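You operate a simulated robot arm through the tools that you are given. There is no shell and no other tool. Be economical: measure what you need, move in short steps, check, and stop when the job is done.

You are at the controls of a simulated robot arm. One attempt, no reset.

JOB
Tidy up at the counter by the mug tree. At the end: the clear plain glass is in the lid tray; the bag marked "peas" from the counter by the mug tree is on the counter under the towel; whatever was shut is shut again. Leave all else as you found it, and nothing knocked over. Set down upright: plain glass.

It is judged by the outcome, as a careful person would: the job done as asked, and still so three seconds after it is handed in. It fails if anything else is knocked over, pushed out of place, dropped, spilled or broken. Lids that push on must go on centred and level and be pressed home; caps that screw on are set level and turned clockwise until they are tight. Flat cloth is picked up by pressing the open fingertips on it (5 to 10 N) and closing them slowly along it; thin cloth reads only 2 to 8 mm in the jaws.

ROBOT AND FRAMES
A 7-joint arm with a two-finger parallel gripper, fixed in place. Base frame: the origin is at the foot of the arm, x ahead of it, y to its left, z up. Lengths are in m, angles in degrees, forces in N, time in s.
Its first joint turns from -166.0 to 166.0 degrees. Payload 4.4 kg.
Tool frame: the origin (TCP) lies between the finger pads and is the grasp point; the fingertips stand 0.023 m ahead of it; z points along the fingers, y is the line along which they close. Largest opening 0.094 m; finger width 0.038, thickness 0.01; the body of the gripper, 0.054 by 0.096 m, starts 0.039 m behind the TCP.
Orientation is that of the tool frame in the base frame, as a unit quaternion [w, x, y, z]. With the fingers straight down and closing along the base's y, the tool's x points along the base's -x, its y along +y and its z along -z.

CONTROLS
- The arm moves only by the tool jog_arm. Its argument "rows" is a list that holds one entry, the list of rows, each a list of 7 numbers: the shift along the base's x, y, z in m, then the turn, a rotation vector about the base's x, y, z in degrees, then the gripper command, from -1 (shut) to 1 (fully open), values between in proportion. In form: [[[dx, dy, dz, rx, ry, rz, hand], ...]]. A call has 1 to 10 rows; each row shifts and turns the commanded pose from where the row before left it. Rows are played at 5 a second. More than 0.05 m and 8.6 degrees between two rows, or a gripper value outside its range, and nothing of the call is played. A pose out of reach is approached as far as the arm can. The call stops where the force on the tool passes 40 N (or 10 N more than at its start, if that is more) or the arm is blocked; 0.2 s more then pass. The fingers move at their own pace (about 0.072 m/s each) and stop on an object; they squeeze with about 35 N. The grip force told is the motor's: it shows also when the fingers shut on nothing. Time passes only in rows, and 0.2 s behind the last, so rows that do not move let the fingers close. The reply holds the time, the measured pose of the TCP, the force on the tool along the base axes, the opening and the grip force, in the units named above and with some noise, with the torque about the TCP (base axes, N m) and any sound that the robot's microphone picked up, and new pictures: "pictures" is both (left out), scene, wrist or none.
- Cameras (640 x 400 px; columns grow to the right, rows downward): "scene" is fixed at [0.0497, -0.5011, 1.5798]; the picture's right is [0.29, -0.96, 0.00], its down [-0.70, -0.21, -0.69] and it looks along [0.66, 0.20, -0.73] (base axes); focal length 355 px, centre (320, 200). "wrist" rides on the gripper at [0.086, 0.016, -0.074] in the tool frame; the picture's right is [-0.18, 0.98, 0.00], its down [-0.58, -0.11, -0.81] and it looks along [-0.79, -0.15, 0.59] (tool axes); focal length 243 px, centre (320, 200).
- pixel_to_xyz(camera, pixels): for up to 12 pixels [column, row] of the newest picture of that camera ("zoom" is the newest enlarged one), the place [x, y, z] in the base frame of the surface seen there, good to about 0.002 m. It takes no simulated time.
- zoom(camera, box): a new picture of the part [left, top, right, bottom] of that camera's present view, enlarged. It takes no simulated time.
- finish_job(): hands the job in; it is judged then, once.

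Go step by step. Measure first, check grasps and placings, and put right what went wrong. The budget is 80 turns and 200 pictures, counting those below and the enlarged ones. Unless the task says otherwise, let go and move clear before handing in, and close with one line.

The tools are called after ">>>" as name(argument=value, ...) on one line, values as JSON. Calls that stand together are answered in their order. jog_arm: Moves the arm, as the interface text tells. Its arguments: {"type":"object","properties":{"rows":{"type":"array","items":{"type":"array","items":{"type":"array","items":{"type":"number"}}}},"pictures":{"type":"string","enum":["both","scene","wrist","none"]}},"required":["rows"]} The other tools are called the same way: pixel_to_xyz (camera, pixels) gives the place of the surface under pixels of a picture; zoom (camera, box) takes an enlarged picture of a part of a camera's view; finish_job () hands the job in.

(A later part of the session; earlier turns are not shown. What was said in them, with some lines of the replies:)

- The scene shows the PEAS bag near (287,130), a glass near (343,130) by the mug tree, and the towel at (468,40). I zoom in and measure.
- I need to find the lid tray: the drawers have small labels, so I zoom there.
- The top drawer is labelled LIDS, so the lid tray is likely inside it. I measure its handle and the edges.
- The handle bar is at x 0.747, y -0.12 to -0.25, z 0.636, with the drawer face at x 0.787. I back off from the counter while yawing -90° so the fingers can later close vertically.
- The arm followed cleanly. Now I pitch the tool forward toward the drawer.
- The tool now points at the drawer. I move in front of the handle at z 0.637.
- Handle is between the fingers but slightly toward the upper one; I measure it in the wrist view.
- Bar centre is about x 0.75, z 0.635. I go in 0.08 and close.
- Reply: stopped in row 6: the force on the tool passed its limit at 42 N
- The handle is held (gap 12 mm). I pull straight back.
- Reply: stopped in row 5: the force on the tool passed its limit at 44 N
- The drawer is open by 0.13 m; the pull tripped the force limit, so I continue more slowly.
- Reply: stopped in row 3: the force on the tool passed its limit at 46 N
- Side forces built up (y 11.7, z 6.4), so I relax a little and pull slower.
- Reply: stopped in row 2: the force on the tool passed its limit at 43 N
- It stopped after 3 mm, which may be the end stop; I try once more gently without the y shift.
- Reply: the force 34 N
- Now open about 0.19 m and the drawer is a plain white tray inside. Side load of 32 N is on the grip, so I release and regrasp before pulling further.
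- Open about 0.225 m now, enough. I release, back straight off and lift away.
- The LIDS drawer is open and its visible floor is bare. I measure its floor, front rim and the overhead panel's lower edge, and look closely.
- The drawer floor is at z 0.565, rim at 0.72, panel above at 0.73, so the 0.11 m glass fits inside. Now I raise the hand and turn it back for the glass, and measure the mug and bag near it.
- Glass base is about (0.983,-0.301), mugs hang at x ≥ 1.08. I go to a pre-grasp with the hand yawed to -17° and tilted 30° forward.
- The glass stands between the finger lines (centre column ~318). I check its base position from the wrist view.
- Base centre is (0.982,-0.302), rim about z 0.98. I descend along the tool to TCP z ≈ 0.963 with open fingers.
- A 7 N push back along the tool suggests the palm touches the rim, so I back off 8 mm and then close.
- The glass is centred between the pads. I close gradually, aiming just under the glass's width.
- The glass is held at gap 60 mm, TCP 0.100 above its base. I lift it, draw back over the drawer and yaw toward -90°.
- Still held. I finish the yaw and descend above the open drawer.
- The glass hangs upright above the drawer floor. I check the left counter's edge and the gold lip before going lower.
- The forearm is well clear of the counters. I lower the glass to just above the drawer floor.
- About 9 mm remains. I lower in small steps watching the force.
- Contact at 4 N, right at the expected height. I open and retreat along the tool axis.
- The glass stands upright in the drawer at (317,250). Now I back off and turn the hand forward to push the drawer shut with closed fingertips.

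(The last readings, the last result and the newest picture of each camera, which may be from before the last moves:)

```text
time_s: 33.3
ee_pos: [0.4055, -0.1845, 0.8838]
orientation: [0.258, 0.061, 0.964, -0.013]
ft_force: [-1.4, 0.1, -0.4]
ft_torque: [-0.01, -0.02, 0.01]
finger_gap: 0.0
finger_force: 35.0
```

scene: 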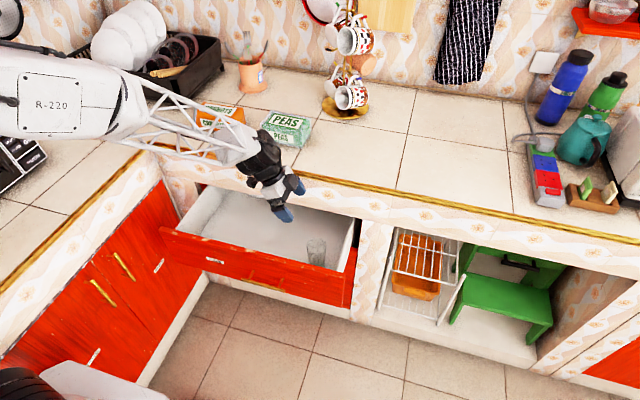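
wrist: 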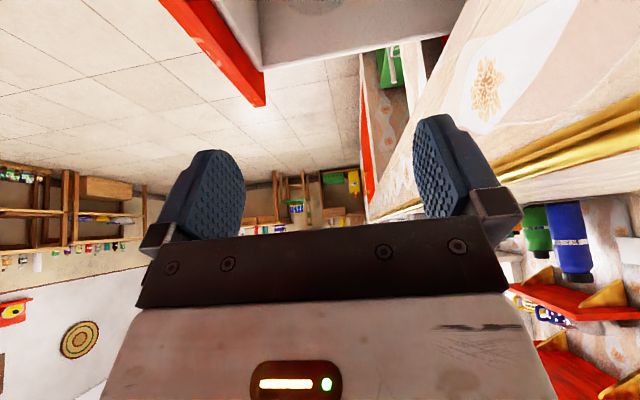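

Now tilting to 60° and lowering in front of the drawer face above the handle.

>>> jog_arm(rows=[[[-0.005, 0.005, -0.03, 0, 0, 7, -1], [0, 0.005, -0.04, 0, -7.5, 0, -1], [0, 0.005, -0.04, 0, -7.5, 0, -1], [0, 0, -0.04, 0, -7.5, 0, -1], [0.02, 0, -0.032, 0, -7.5, 0, -1], [0.03, 0, 0, 0, 0, 0, -1], [0.03, 0, 0, 0, 0, 0, -1]]])

```text
time_s: 34.9
ee_pos: [0.4798, -0.1689, 0.704]
orientation: [0.499, -0.001, 0.866, 0.002]
ft_force: [0.4, 0.2, 0.1]
ft_torque: [0.0, 0.02, 0.0]
finger_gap: 0.0
finger_force: 34.7
```

scene: 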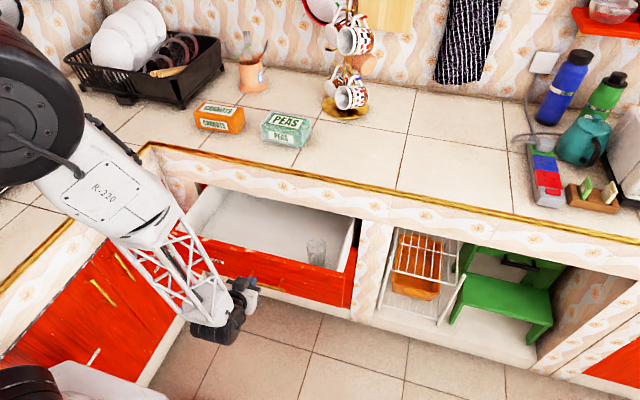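
wrist: 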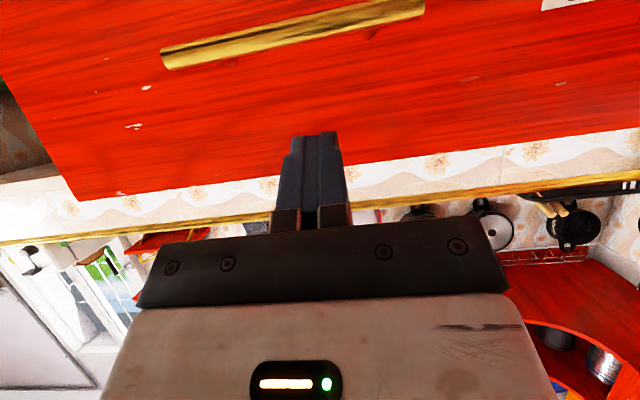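

Fingertips face the drawer front between the handle and rim. I push slowly, starting with contact.

>>> jog_arm(rows=[[[0.02, 0, -0.004, 0, 0, 0, -1], [0.02, 0, 0, 0, 0, 0, -1], [0.008, 0, 0, 0, 0, 0, -1], [0.008, 0, 0, 0, 0, 0, -1], [0.008, 0, 0, 0, 0, 0, -1], [0.008, 0, 0, 0, 0, 0, -1], [0.008, 0, 0, 0, 0, 0, -1], [0.008, 0, 0, 0, 0, 0, -1]]], pictures="scene")

```text
time_s: 36.7
ee_pos: [0.5697, -0.1702, 0.7021]
orientation: [0.499, -0.001, 0.867, 0.002]
ft_force: [0.2, 0.0, 0.3]
ft_torque: [0.03, -0.02, 0.03]
finger_gap: 0.0001
finger_force: 35.4
```

scene: 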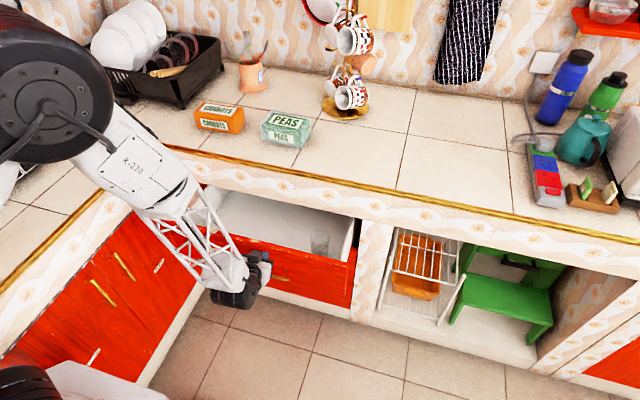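

The drawer is moving in and the glass stands (320,242). I continue slowly.

>>> jog_arm(rows=[[[0.008, 0, 0, 0, 0, 0, -1], [0.01, 0, 0, 0, 0, 0, -1], [0.01, 0, 0, 0, 0, 0, -1], [0.01, 0, 0, 0, 0, 0, -1], [0.01, 0, 0, 0, 0, 0, -1], [0.01, 0, 0, 0, 0, 0, -1], [0.01, 0, 0, 0, 0, 0, -1], [0.01, 0, 0, 0, 0, 0, -1], [0.01, 0, 0, 0, 0, 0, -1], [0.008, 0, 0, 0, 0, 0, -1]]], pictures="scene")

>>> zoom(camera="scene", box=[200, 160, 380, 300])

```text
time_s: 38.9
ee_pos: [0.6654, -0.1688, 0.7014]
orientation: [0.499, -0.003, 0.867, 0.004]
ft_force: [-0.2, -0.4, 0.6]
ft_torque: [-0.04, 0.0, 0.0]
finger_gap: 0.0001
finger_force: 34.8
```

scene: 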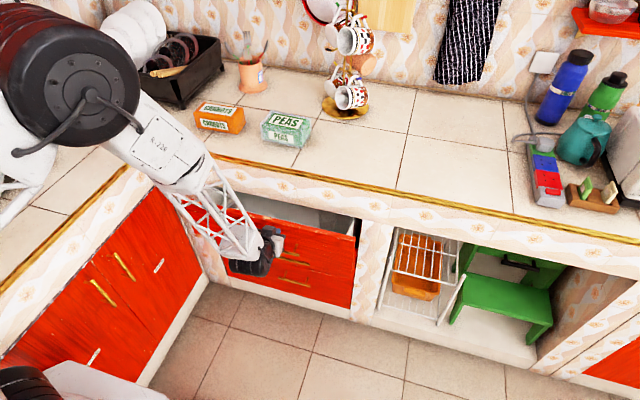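

```text
2.86 times, centred on (290, 230) of scene
```

zoom: 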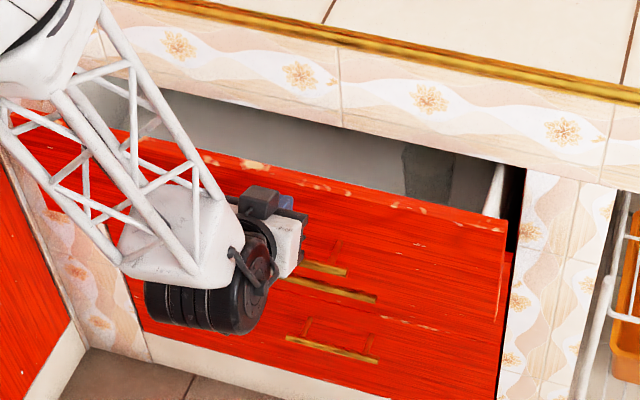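

Still upright in the drawer. About 0.1 m remains.

>>> jog_arm(rows=[[[0.008, 0, 0, 0, 0, 0, -1], [0.01, 0, 0, 0, 0, 0, -1], [0.01, 0, 0, 0, 0, 0, -1], [0.01, 0, 0, 0, 0, 0, -1], [0.01, 0, 0, 0, 0, 0, -1], [0.01, 0, 0, 0, 0, 0, -1], [0.01, 0, 0, 0, 0, 0, -1], [0.01, 0, 0, 0, 0, 0, -1], [0.008, 0, 0, 0, 0, 0, -1], [0.006, 0, 0, 0, 0, 0, -1]]], pictures="scene")

```text
time_s: 41.1
ee_pos: [0.7573, -0.1721, 0.7007]
orientation: [0.499, -0.001, 0.866, 0.003]
ft_force: [0.1, -0.1, 0.7]
ft_torque: [0.0, 0.0, 0.04]
finger_gap: 0.0001
finger_force: 35.3
```

scene: 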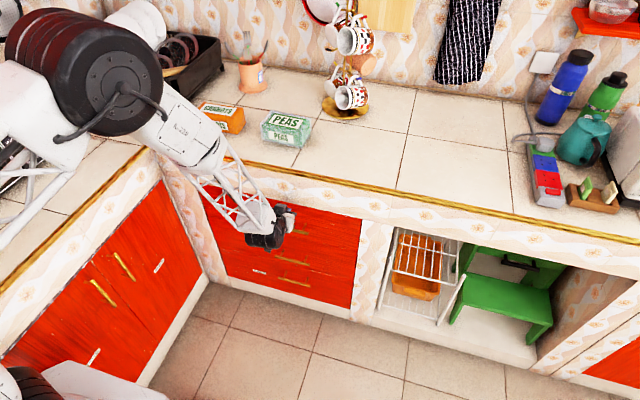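

Nearly shut. I press a few millimetres further until it resists.

>>> jog_arm(rows=[[[0.004, 0, 0, 0, 0, 0, -1], [0.004, 0, 0, 0, 0, 0, -1], [0.003, 0, 0, 0, 0, 0, -1], [0.003, 0, 0, 0, 0, 0, -1], [0.003, 0, 0, 0, 0, 0, -1]]], pictures="none")

>>> pixel_to_xyz(camera="scene", pixels=[[330, 230], [350, 235], [240, 208], [340, 220]])

```text
time_s: 41.5
ee_pos: [0.758, -0.1715, 0.7011]
orientation: [0.497, -0.001, 0.867, 0.002]
ft_force: [-1.8, -0.8, 0.3]
ft_torque: [-0.02, 0.0, -0.01]
finger_gap: 0.0
finger_force: 34.8
stopped in row 2: the force on the tool passed its limit at 58 N (the readings are from after the stop); the commanded pose is now the measured one
```

```text
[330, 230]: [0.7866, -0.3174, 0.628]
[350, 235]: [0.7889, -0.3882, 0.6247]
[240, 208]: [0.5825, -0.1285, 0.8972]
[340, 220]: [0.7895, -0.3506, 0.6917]
```

The drawer is shut (face at 0.787, 58 N resistance). I retreat, and measure the towel, the counter below it, and the bag and carrots more precisely.

>>> jog_arm(rows=[[[-0.03, 0, 0, 0, 0, 0, -1], [-0.05, 0, 0, 0, 0, 0, -1], [-0.05, 0, 0.03, 0, 8.4, 0, 0], [-0.04, -0.01, 0.05, 0, 8.4, 0, 1], [0, -0.01, 0.05, 0, 8.4, 0, 1], [0, -0.01, 0.05, 0, 8.4, 0, 1], [0, -0.01, 0.05, 0, 0, 8.4, 1], [0, -0.01, 0.05, 0, 0, 8.4, 1], [0, -0.01, 0.05, 0, 0, 8.4, 1], [0, 0, 0.05, 0, 0, 8.4, 1]]], pictures="scene")

>>> pixel_to_xyz(camera="scene", pixels=[[440, 78], [478, 78], [455, 20], [495, 10], [460, 88], [480, 110], [515, 140], [535, 150], [243, 118], [240, 131], [260, 140], [308, 132]])

>>> zoom(camera="scene", box=[180, 80, 340, 180])

```text
refused: row 3 steps farther than a row can; nothing moved
```

```text
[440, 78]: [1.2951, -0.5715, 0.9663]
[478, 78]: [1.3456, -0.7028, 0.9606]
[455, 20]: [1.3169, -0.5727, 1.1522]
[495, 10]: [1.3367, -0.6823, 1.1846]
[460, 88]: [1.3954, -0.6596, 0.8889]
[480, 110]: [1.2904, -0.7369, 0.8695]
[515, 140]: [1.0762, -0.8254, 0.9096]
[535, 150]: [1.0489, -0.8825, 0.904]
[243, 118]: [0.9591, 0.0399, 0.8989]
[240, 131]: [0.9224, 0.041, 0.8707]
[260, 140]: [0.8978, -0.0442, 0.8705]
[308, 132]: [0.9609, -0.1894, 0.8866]
```

```text
4.00 times, centred on (260, 130) of scene
```

zoom: 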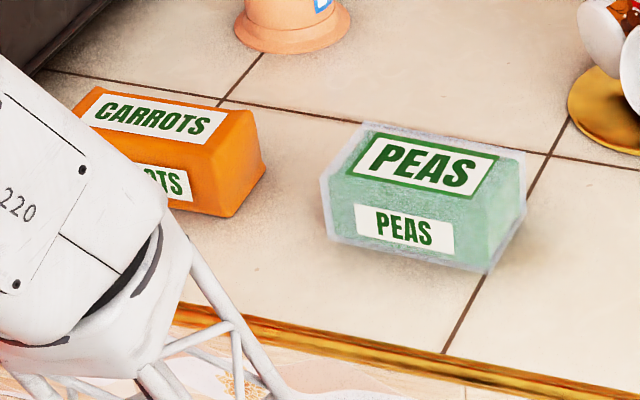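

The towel spans y -0.57 to -0.70 at the wall (x≈1.35). I redo the retreat with shorter rows, raising and turning the hand.

>>> jog_arm(rows=[[[-0.03, 0, 0, 0, 0, 0, -1], [-0.045, 0, 0, 0, 0, 0, -1], [-0.045, 0, 0.02, 0, 8.4, 0, 0], [-0.035, -0.01, 0.03, 0, 8.4, 0, 1], [0, -0.01, 0.045, 0, 8.4, 0, 1], [0, -0.01, 0.045, 0, 8.4, 0, 1], [0, -0.01, 0.045, 0, 0, 8.4, 1], [0, -0.01, 0.045, 0, 0, 8.4, 1], [0, -0.01, 0.045, 0, 0, 8.4, 1], [0, 0, 0.045, 0, 0, 8.4, 1]]], pictures="none")

```text
time_s: 43.7
ee_pos: [0.5994, -0.2318, 1.0159]
orientation: [0.215, -0.282, 0.932, 0.069]
ft_force: [-0.3, -0.3, 0.2]
ft_torque: [0.0, 0.03, 0.0]
finger_gap: 0.094
finger_force: 0.1
```

Now continuing the yaw to +90° and moving above the bag, tilt about 32°.

>>> jog_arm(rows=[[[0.0424, 0.0067, 0.005, 0, 0, 8.06, 1], [0.0424, 0.0067, 0.005, 0, 0, 8.06, 1], [0.0424, 0.0067, 0.005, 0, 0, 8.06, 1], [0.0424, 0.0067, 0.005, 0, 0, 8.06, 1], [0.0424, 0.0067, 0.005, 0, 0, 8.06, 1], [0.0424, 0.0067, 0, 0, 0, 8.06, 1], [0.0424, 0.0067, 0, 0, 0, 8.06, 1], [0.0424, 0.0067, 0, 6, 0, 0, 1]]])

```text
time_s: 45.5
ee_pos: [0.9462, -0.1803, 1.048]
orientation: [-0.194, 0.681, -0.678, -0.198]
ft_force: [-0.5, 0.9, 1.0]
ft_torque: [-0.05, 0.02, 0.02]
finger_gap: 0.0941
finger_force: 0.1
```

scene: 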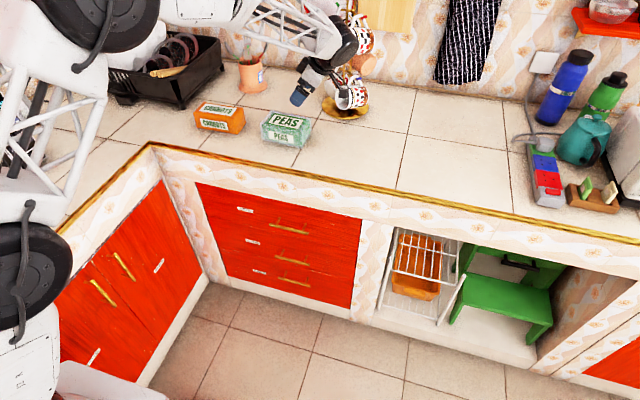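
wrist: 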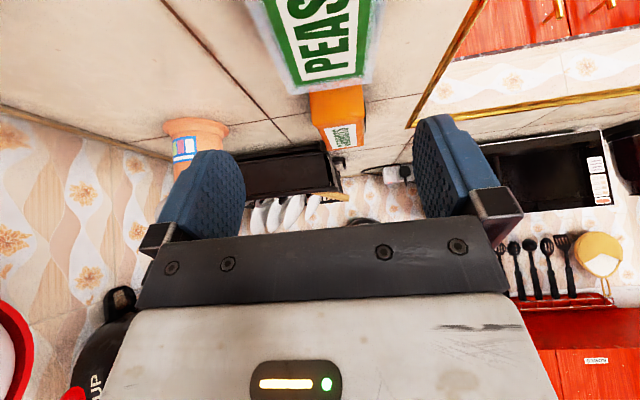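

Bag is visible slightly right of the finger centreline (toward -x). I measure its edges from the wrist view and check mug clearance.

>>> pixel_to_xyz(camera="wrist", pixels=[[268, 20], [290, 85], [297, 92], [368, 82], [376, 20], [362, 60], [278, 40], [330, 60], [340, 5]])

>>> zoom(camera="wrist", box=[220, 0, 420, 125])

>>> zoom(camera="scene", box=[250, 0, 400, 160])

>>> pixel_to_xyz(camera="scene", pixels=[[345, 90], [345, 100], [362, 92], [366, 40], [355, 70], [337, 75], [345, 50], [330, 65]])

```text
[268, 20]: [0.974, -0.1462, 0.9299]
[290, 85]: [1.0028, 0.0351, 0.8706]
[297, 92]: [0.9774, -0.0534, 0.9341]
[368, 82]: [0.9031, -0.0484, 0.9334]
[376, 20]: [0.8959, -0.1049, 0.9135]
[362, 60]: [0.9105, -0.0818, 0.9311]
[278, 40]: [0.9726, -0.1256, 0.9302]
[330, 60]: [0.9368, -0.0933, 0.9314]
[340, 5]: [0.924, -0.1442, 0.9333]
```

```text
3.20 times, centred on (320, 62) of wrist
```

zoom: 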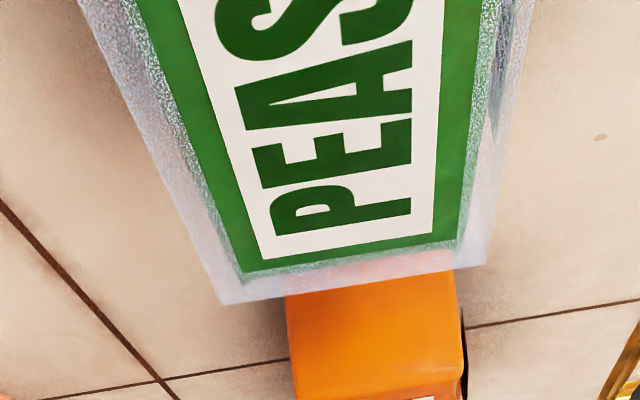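

```text
2.50 times, centred on (325, 80) of scene
```

zoom: 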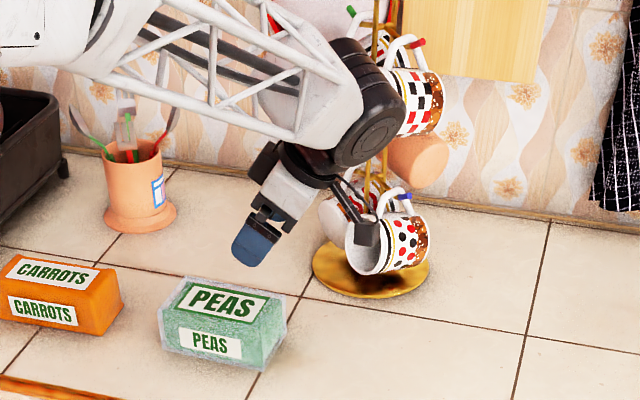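

```text
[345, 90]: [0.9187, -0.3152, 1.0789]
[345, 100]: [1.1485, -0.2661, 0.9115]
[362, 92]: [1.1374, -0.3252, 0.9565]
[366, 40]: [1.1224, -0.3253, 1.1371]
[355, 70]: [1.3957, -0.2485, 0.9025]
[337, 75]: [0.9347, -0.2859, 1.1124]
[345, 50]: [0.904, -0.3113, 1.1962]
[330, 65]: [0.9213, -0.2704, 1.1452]
```

Bag spans x 0.895–0.980, so centre x 0.9375 with ~4 mm clearance per finger. I align and descend to just above it.

>>> jog_arm(rows=[[[-0.0083, 0.012, -0.02, 0, 0, 0, 1], [0, 0.015, -0.025, 0, 0, 0, 1], [0, 0.012, -0.02, 0, 0, 0, 1], [0, 0.004, -0.005, 0, 0, 0, 1], [0, 0, 0, 0, 0, 0, 1]]])

>>> zoom(camera="wrist", box=[140, 0, 500, 240])

>>> zoom(camera="scene", box=[240, 50, 390, 160])

```text
time_s: 46.7
ee_pos: [0.9376, -0.1341, 0.9773]
orientation: [-0.194, 0.68, -0.679, -0.198]
ft_force: [-0.4, 0.2, 0.5]
ft_torque: [-0.02, -0.01, 0.04]
finger_gap: 0.0939
finger_force: 0.0
```

scene: 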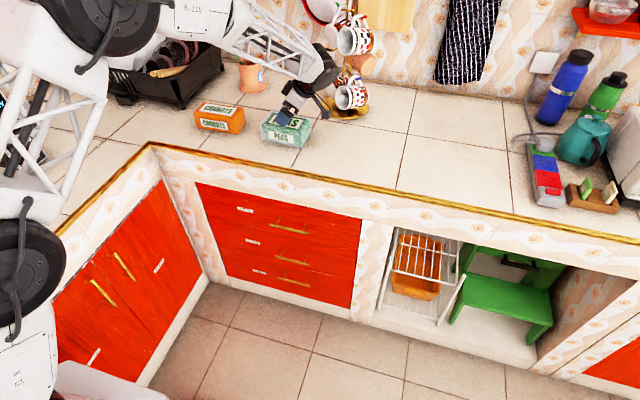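
wrist: 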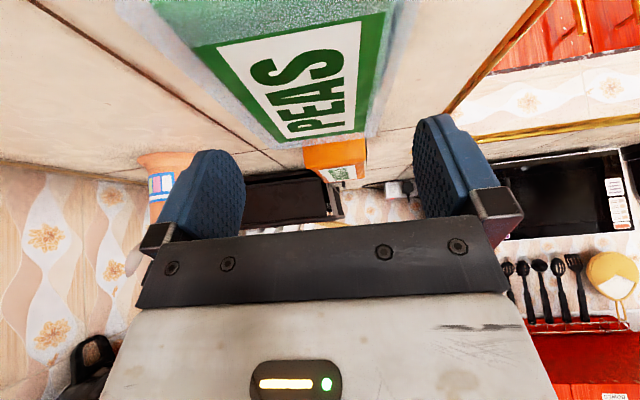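

```text
1.67 times, centred on (320, 120) of wrist
```

zoom: 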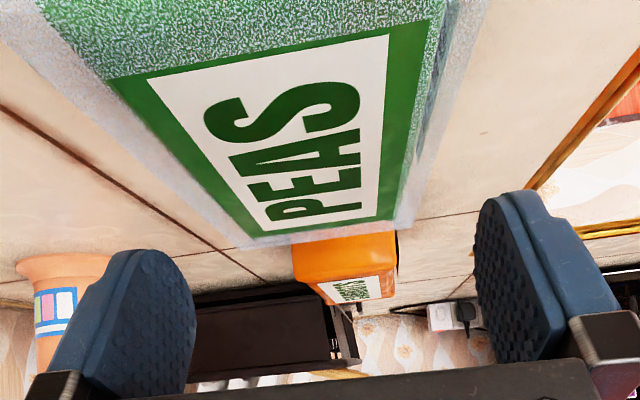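

```text
3.64 times, centred on (315, 105) of scene
```

zoom: 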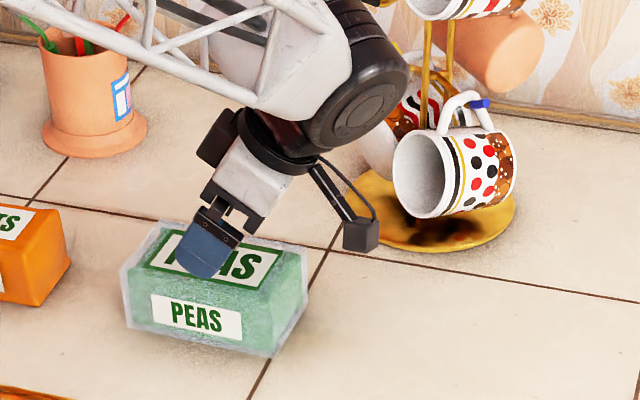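

I verify the bag's edges against the finger centreline (x 0.9376).

>>> pixel_to_xyz(camera="wrist", pixels=[[225, 100], [240, 115], [205, 80], [378, 100], [385, 60], [372, 125], [390, 20], [190, 50], [382, 90]])

```text
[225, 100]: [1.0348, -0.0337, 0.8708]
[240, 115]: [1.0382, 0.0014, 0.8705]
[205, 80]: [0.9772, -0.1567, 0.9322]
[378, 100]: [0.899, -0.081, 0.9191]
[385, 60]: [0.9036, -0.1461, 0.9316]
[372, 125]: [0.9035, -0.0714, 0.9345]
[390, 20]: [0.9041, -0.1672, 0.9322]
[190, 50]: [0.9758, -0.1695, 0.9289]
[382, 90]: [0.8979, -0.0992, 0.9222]
```

Top edges are x 0.904–0.977, centre 0.940. I shift +2 mm and descend to grasp depth in small steps.

>>> jog_arm(rows=[[[0.0025, 0.004, -0.012, 0, 0, 0, 1], [0, 0.004, -0.012, 0, 0, 0, 1], [0, 0.002, -0.012, 0, 0, 0, 1], [0, 0.002, -0.012, 0, 0, 0, 1], [0, 0, -0.004, 0, 0, 0, 1]]])

```text
time_s: 47.9
ee_pos: [0.9371, -0.1221, 0.9245]
orientation: [-0.194, 0.68, -0.679, -0.198]
ft_force: [-0.7, 0.0, -0.1]
ft_torque: [0.01, 0.01, 0.0]
finger_gap: 0.094
finger_force: 0.0
```

scene: 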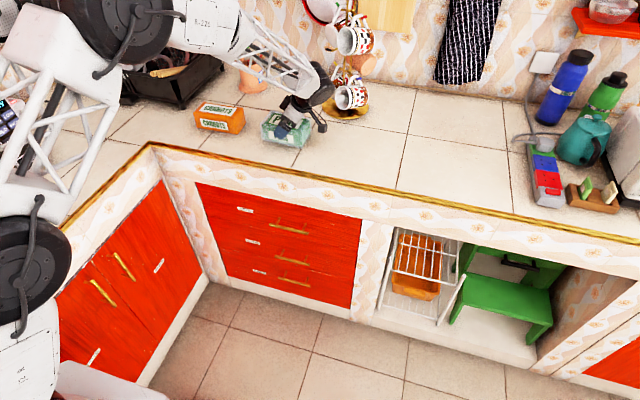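
wrist: 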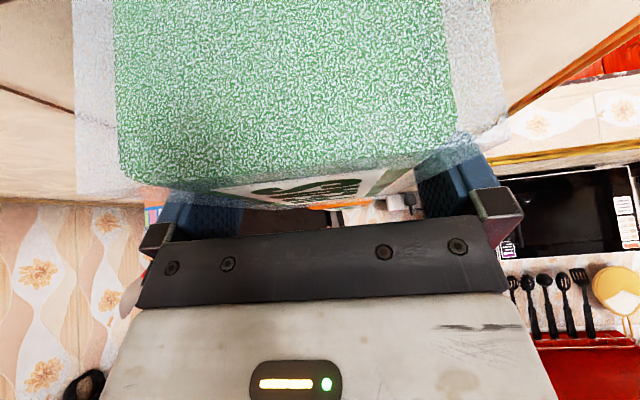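

No contact force, so the fingers straddle the bag. I close on it.

>>> jog_arm(rows=[[[0, 0, 0, 0, 0, 0, 0.7], [0, 0, 0, 0, 0, 0, 0.5], [0, 0, 0, 0, 0, 0, 0.4], [0, 0, 0, 0, 0, 0, 0.3], [0, 0, 0, 0, 0, 0, 0.3]]], pictures="wrist")

```text
time_s: 49.1
ee_pos: [0.9379, -0.1226, 0.9257]
orientation: [-0.194, 0.68, -0.679, -0.198]
ft_force: [-1.9, -0.1, 5.8]
ft_torque: [-0.03, 0.04, -0.24]
finger_gap: 0.0849
finger_force: 34.9
```

wrist: 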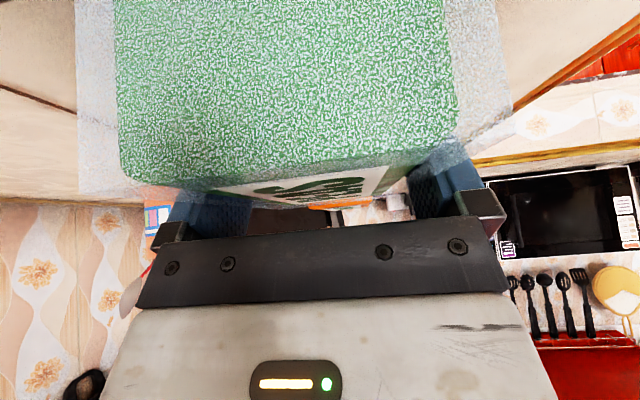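

Gripped at 85 mm with 35 N. I lift slowly and check.

>>> jog_arm(rows=[[[0, 0, 0.005, 0, 0, 0, 0.3], [0, 0, 0.015, 0, 0, 0, 0.3], [0, 0, 0.03, 0, 0, 0, 0.3], [0, 0, 0.03, 0, 0, 0, 0.3]]])

>>> zoom(camera="scene", box=[240, 50, 390, 160])

```text
time_s: 50.1
ee_pos: [0.9352, -0.1219, 1.0018]
orientation: [-0.194, 0.68, -0.679, -0.198]
ft_force: [-0.1, 0.8, -3.2]
ft_torque: [0.04, -0.01, 0.0]
finger_gap: 0.0849
finger_force: 35.0
```

scene: 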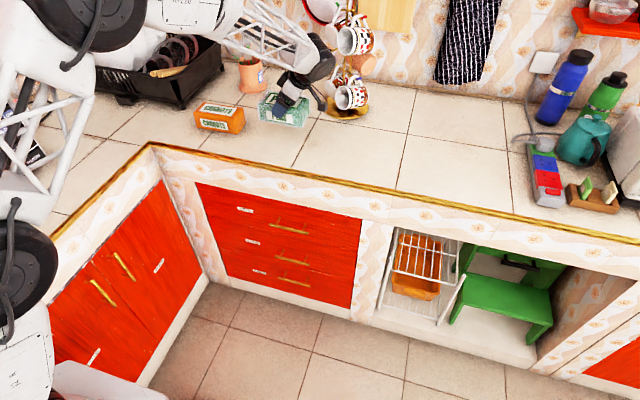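
wrist: 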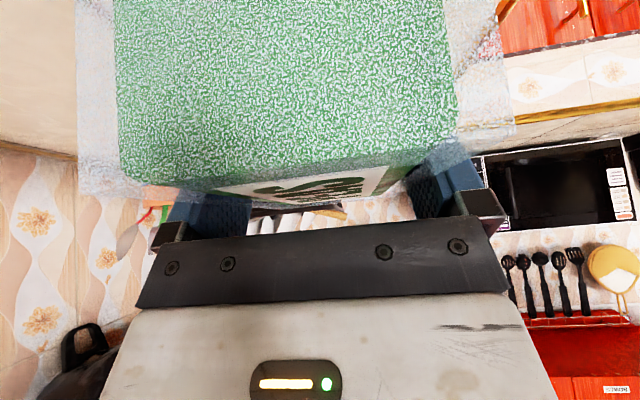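

```text
3.64 times, centred on (315, 105) of scene
```

zoom: 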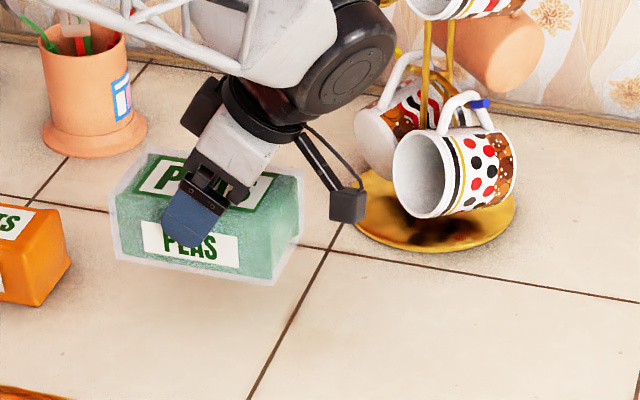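

Bag is held level, ~0.33 kg. I draw back from the mug tree while yawing toward -33° and moving along the counter.

>>> jog_arm(rows=[[[-0.03, -0.01, 0.01, 0, 0, -8.2, 0.3], [-0.03, -0.02, 0.01, 0, 0, -8.2, 0.3], [-0.03, -0.03, 0.01, 0, 0, -8.2, 0.3], [-0.02, -0.035, 0, 0, 0, -8.2, 0.3], [-0.01, -0.035, 0, 0, 0, -8.2, 0.3], [0, -0.035, 0, 0, 0, -8.2, 0.3], [0, -0.035, 0, 0, 0, -8.2, 0.3], [0, -0.035, 0, 0, 0, -8.2, 0.3], [0, -0.035, 0, 0, 0, -8.2, 0.3], [0, -0.035, 0, 0, 0, -8.2, 0.3]]], pictures="scene")

```text
time_s: 52.3
ee_pos: [0.8196, -0.4284, 1.0327]
orientation: [0.276, -0.067, 0.959, 0.022]
ft_force: [0.4, 0.8, -3.6]
ft_torque: [0.0, 0.0, -0.01]
finger_gap: 0.0854
finger_force: 35.0
```

scene: 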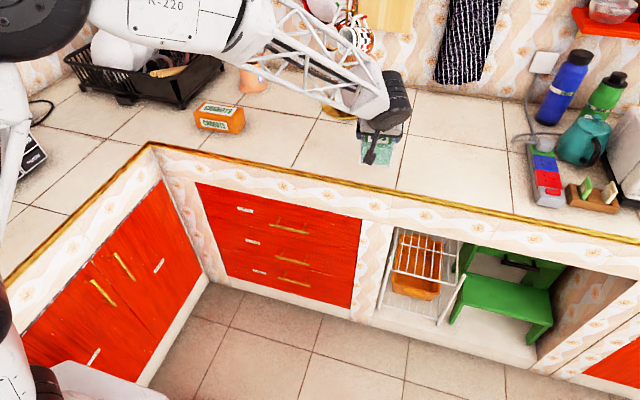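

Continuing: yaw to about -34° and out toward the towel section.

>>> jog_arm(rows=[[[0.005, -0.035, 0, 0, 0, -8.4, 0.3], [0.01, -0.035, 0, 0, 0, -8.4, 0.3], [0.015, -0.035, 0, 0, 0, -8.4, 0.3], [0.02, -0.035, 0, 0, 0, -8.4, 0.3], [0.025, -0.035, -0.01, 0, 0, -8.4, 0.3], [0.03, -0.02, -0.01, 0, 0, 0, 0.3], [0.03, -0.01, -0.01, 0, 0, 0, 0.3], [0.03, 0, -0.01, 0, 0, 0, 0.3]]])

```text
time_s: 54.1
ee_pos: [0.9076, -0.579, 0.9944]
orientation: [0.276, 0.192, 0.941, -0.05]
ft_force: [0.1, 0.0, -3.7]
ft_torque: [0.0, 0.02, 0.0]
finger_gap: 0.0849
finger_force: 34.7
out of reach, approached as far as the arm can: row 4, 5, 7, 8
```

scene: 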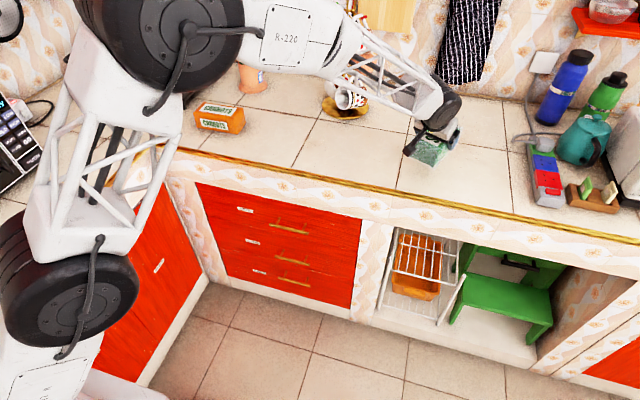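
wrist: 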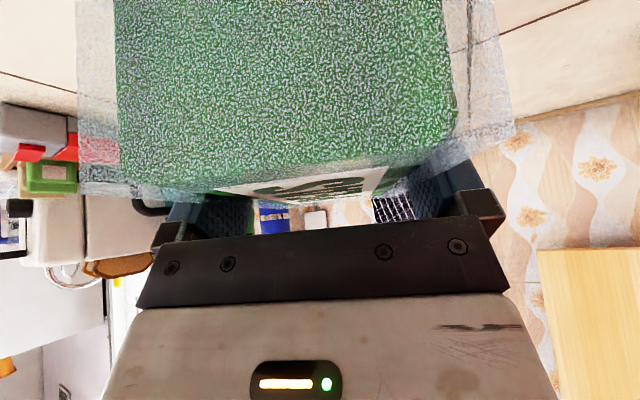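

Reach limit at r≈1.08 at this tilt. I try a lower height and more -y.

>>> jog_arm(rows=[[[0, -0.015, -0.015, 0, 0, 0, 0.3], [0, -0.02, -0.015, 0, 0, 0, 0.3], [0, -0.02, -0.01, 0, 0, 0, 0.3], [0.01, 0, 0, 0, 0, 0, 0.3], [0.01, 0, 0, 0, 0, 0, 0.3]]], pictures="none")

```text
time_s: 55.3
ee_pos: [0.9268, -0.6339, 0.9515]
orientation: [0.274, 0.193, 0.941, -0.051]
ft_force: [0.6, 0.6, -3.8]
ft_torque: [-0.01, 0.02, -0.02]
finger_gap: 0.0846
finger_force: 34.9
```

That worked (r 1.12, y -0.634). I try further toward the wall.

>>> jog_arm(rows=[[[0.02, 0, 0, 0, 0, 0, 0.3], [0.02, 0, 0, 0, 0, 0, 0.3], [0.02, 0, 0, 0, 0, 0, 0.3], [0.02, 0, 0, 0, 0, 0, 0.3]]])

```text
time_s: 56.3
ee_pos: [0.9573, -0.6335, 0.9544]
orientation: [0.275, 0.191, 0.941, -0.05]
ft_force: [0.2, -0.3, -2.4]
ft_torque: [0.02, 0.05, 0.0]
finger_gap: 0.0848
finger_force: 35.7
out of reach, approached as far as the arm can: row 2, 3, 4
```

scene: 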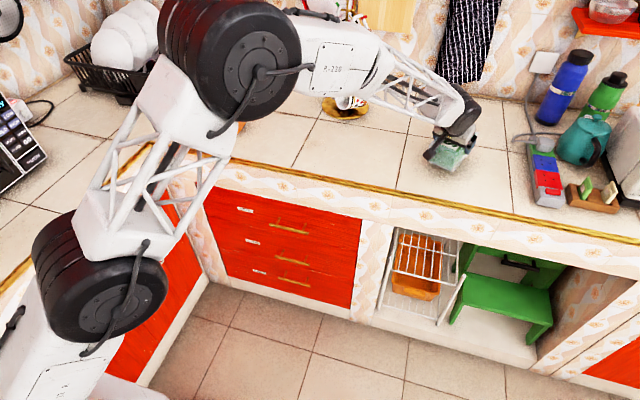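
wrist: 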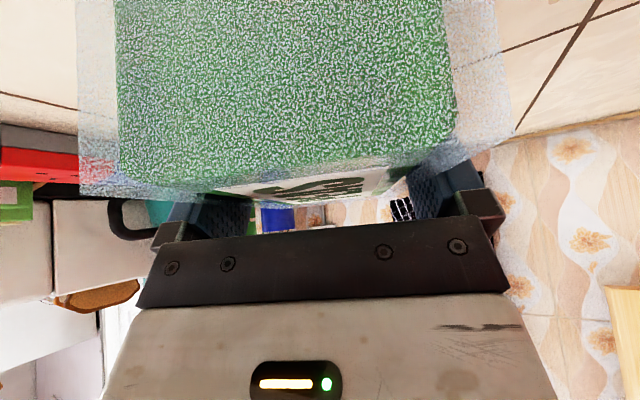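

TCP is at (0.957,-0.634), r 1.15. I lower to set the bag down (release height ≈ 0.926), then check.

>>> jog_arm(rows=[[[0, 0, -0.01, 0, 0, 0, 0.3], [0, 0, -0.008, 0, 0, 0, 0.3], [0, 0, -0.004, 0, 0, 0, 0.3]]])

```text
time_s: 57.1
ee_pos: [0.9565, -0.6333, 0.9289]
orientation: [0.274, 0.192, 0.941, -0.051]
ft_force: [0.2, 0.2, -3.5]
ft_torque: [0.01, 0.02, 0.0]
finger_gap: 0.0849
finger_force: 35.2
```

scene: 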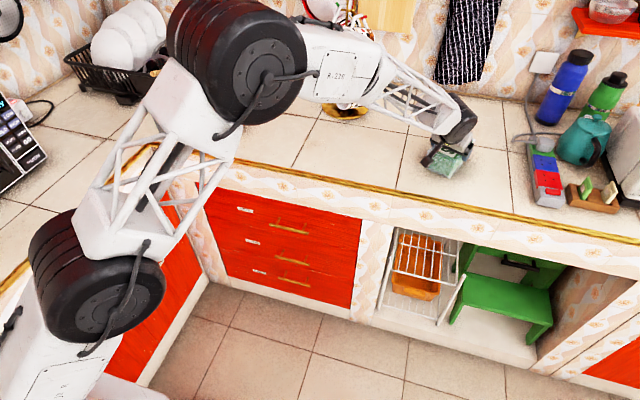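
wrist: 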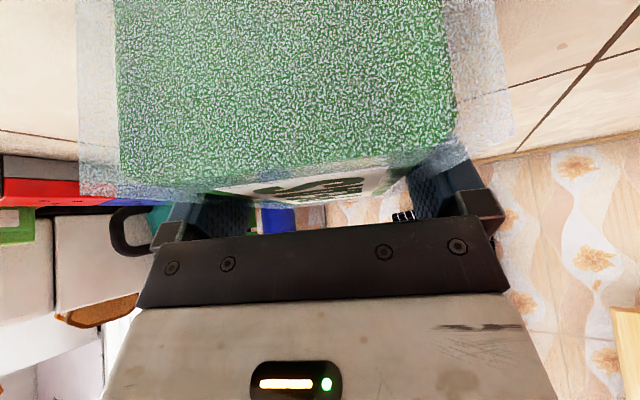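

The bag is about 2–3 mm above the counter. I lower to contact.

>>> jog_arm(rows=[[[0, 0, -0.002, 0, 0, 0, 0.3], [0, 0, -0.002, 0, 0, 0, 0.3], [0, 0, -0.001, 0, 0, 0, 0.3]]], pictures="none")

```text
time_s: 57.9
ee_pos: [0.9586, -0.6334, 0.9253]
orientation: [0.274, 0.192, 0.941, -0.051]
ft_force: [-3.8, -1.4, 7.5]
ft_torque: [-0.23, 1.1, 0.07]
finger_gap: 0.0849
finger_force: 34.6
```

In contact (7.5 N up). I open and withdraw along the tool axis.

>>> jog_arm(rows=[[[0, 0, 0, 0, 0, 0, 0.9], [0, 0, 0, 0, 0, 0, 1], [0, 0, 0, 0, 0, 0, 1], [-0.007, 0.003, 0.012, 0, 0, 0, 1], [-0.01, 0.0042, 0.017, 0, 0, 0, 1], [-0.015, 0.006, 0.026, 0, 0, 0, 1], [-0.02, 0.008, 0.034, 0, 0, 0, 1], [-0.02, 0.008, 0.034, 0, 0, 0, 1]]])

>>> zoom(camera="scene", box=[380, 60, 540, 200])

```text
time_s: 59.7
ee_pos: [0.8853, -0.6017, 1.0462]
orientation: [0.274, 0.192, 0.941, -0.049]
ft_force: [0.6, -0.5, -1.5]
ft_torque: [0.0, -0.01, -0.04]
finger_gap: 0.0941
finger_force: 0.0
```

scene: 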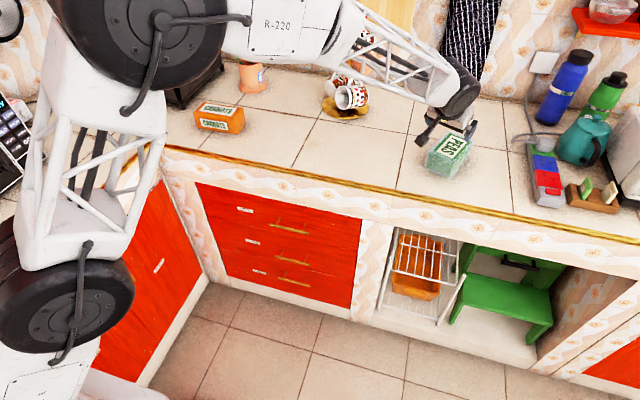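
wrist: 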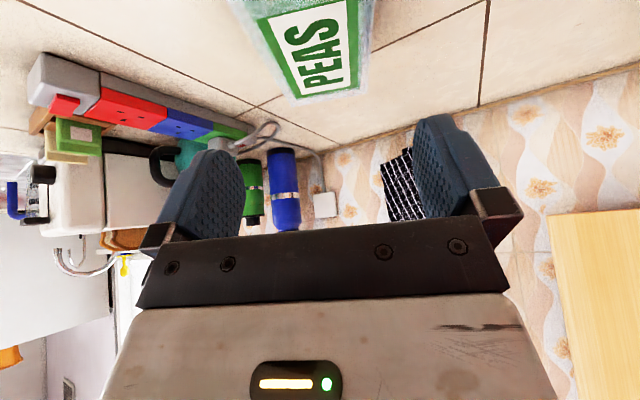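

```text
2.86 times, centred on (460, 130) of scene
```

zoom: 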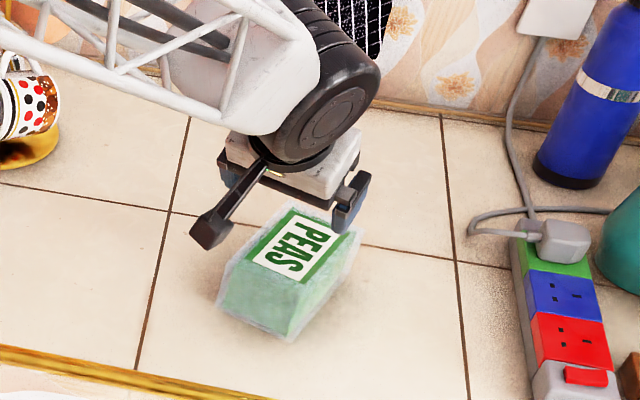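

The bag stands on the counter in line with the towel, clear of the power strip. I move the arm clear and check the whole scene.

>>> jog_arm(rows=[[[-0.03, 0.01, 0.03, 0, 0, 0, 1], [-0.03, 0.02, 0.03, 0, 8, 0, 1], [-0.04, 0.02, 0.02, 0, 8, 0, 1], [-0.04, 0.02, 0.02, 0, 8, 0, 1], [-0.04, 0.02, 0, 0, 0, 0, 1], [-0.04, 0.02, 0, 0, 0, 0, 1], [-0.04, 0.02, 0, 0, 0, 0, 1], [-0.04, 0.02, 0, 0, 0, 0, 1]]])

>>> zoom(camera="scene", box=[190, 0, 400, 160])

>>> zoom(camera="scene", box=[180, 170, 380, 310])

>>> pixel_to_xyz(camera="scene", pixels=[[340, 220], [240, 205], [453, 145], [452, 170], [430, 162], [464, 160]])

```text
time_s: 61.5
ee_pos: [0.6595, -0.4864, 1.0538]
orientation: [0.265, 0.191, 0.944, -0.052]
ft_force: [-0.1, 0.3, 0.3]
ft_torque: [0.04, 0.03, -0.01]
finger_gap: 0.0937
finger_force: 0.1
out of reach, approached as far as the arm can: row 2, 3, 4
```

scene: 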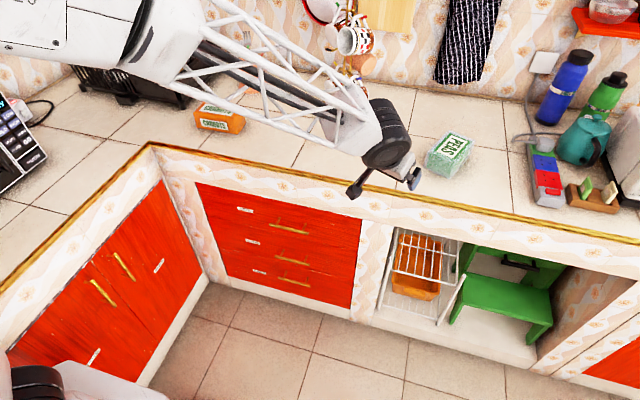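
wrist: 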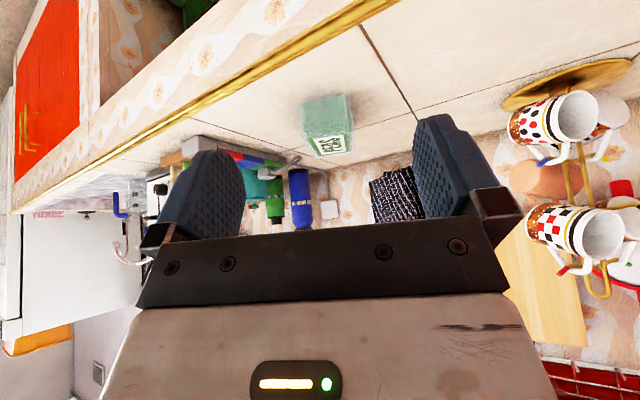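

```text
2.50 times, centred on (295, 80) of scene
```

zoom: 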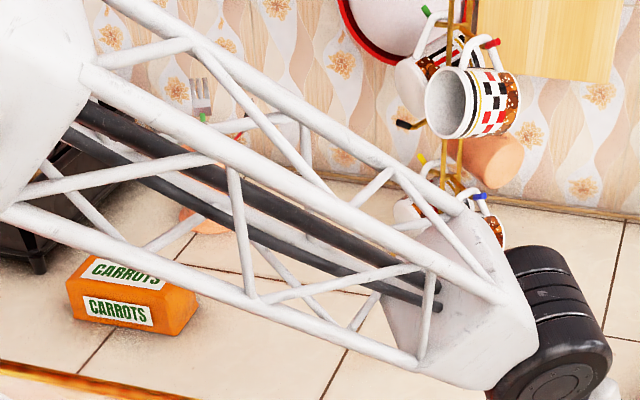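

```text
2.86 times, centred on (280, 240) of scene
```

zoom: 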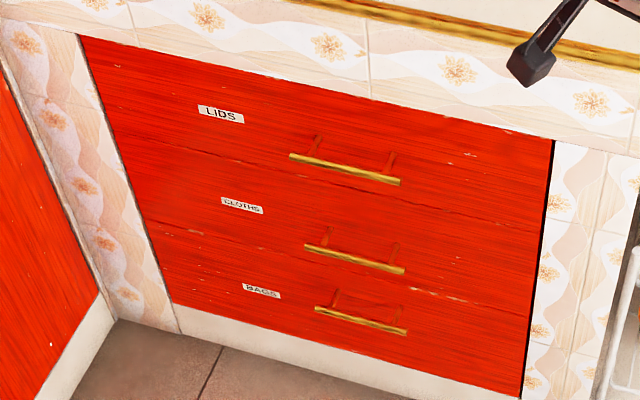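

```text
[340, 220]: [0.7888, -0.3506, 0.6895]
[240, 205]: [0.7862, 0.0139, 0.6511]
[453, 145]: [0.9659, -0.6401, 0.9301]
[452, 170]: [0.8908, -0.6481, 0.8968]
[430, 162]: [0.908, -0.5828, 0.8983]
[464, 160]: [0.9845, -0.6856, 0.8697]
```

Everything checks out: the drawer is shut flush (face x 0.787), the bag rests flat at about (0.96,-0.64), and the carrots, mugs and towel are where they were. The hand is empty and clear, and no sound of a fall was reported, so I hand the job in.

>>> finish_job()

```text
The job is handed in.
```

I set the glass upright in the LIDS drawer, which I took to be the lid tray, and pushed the drawer shut. I couldn't see the glass once it was closed. The peas bag is on the counter in line with the towel, but about 0.4 m out from the wall because the arm could not reach further.
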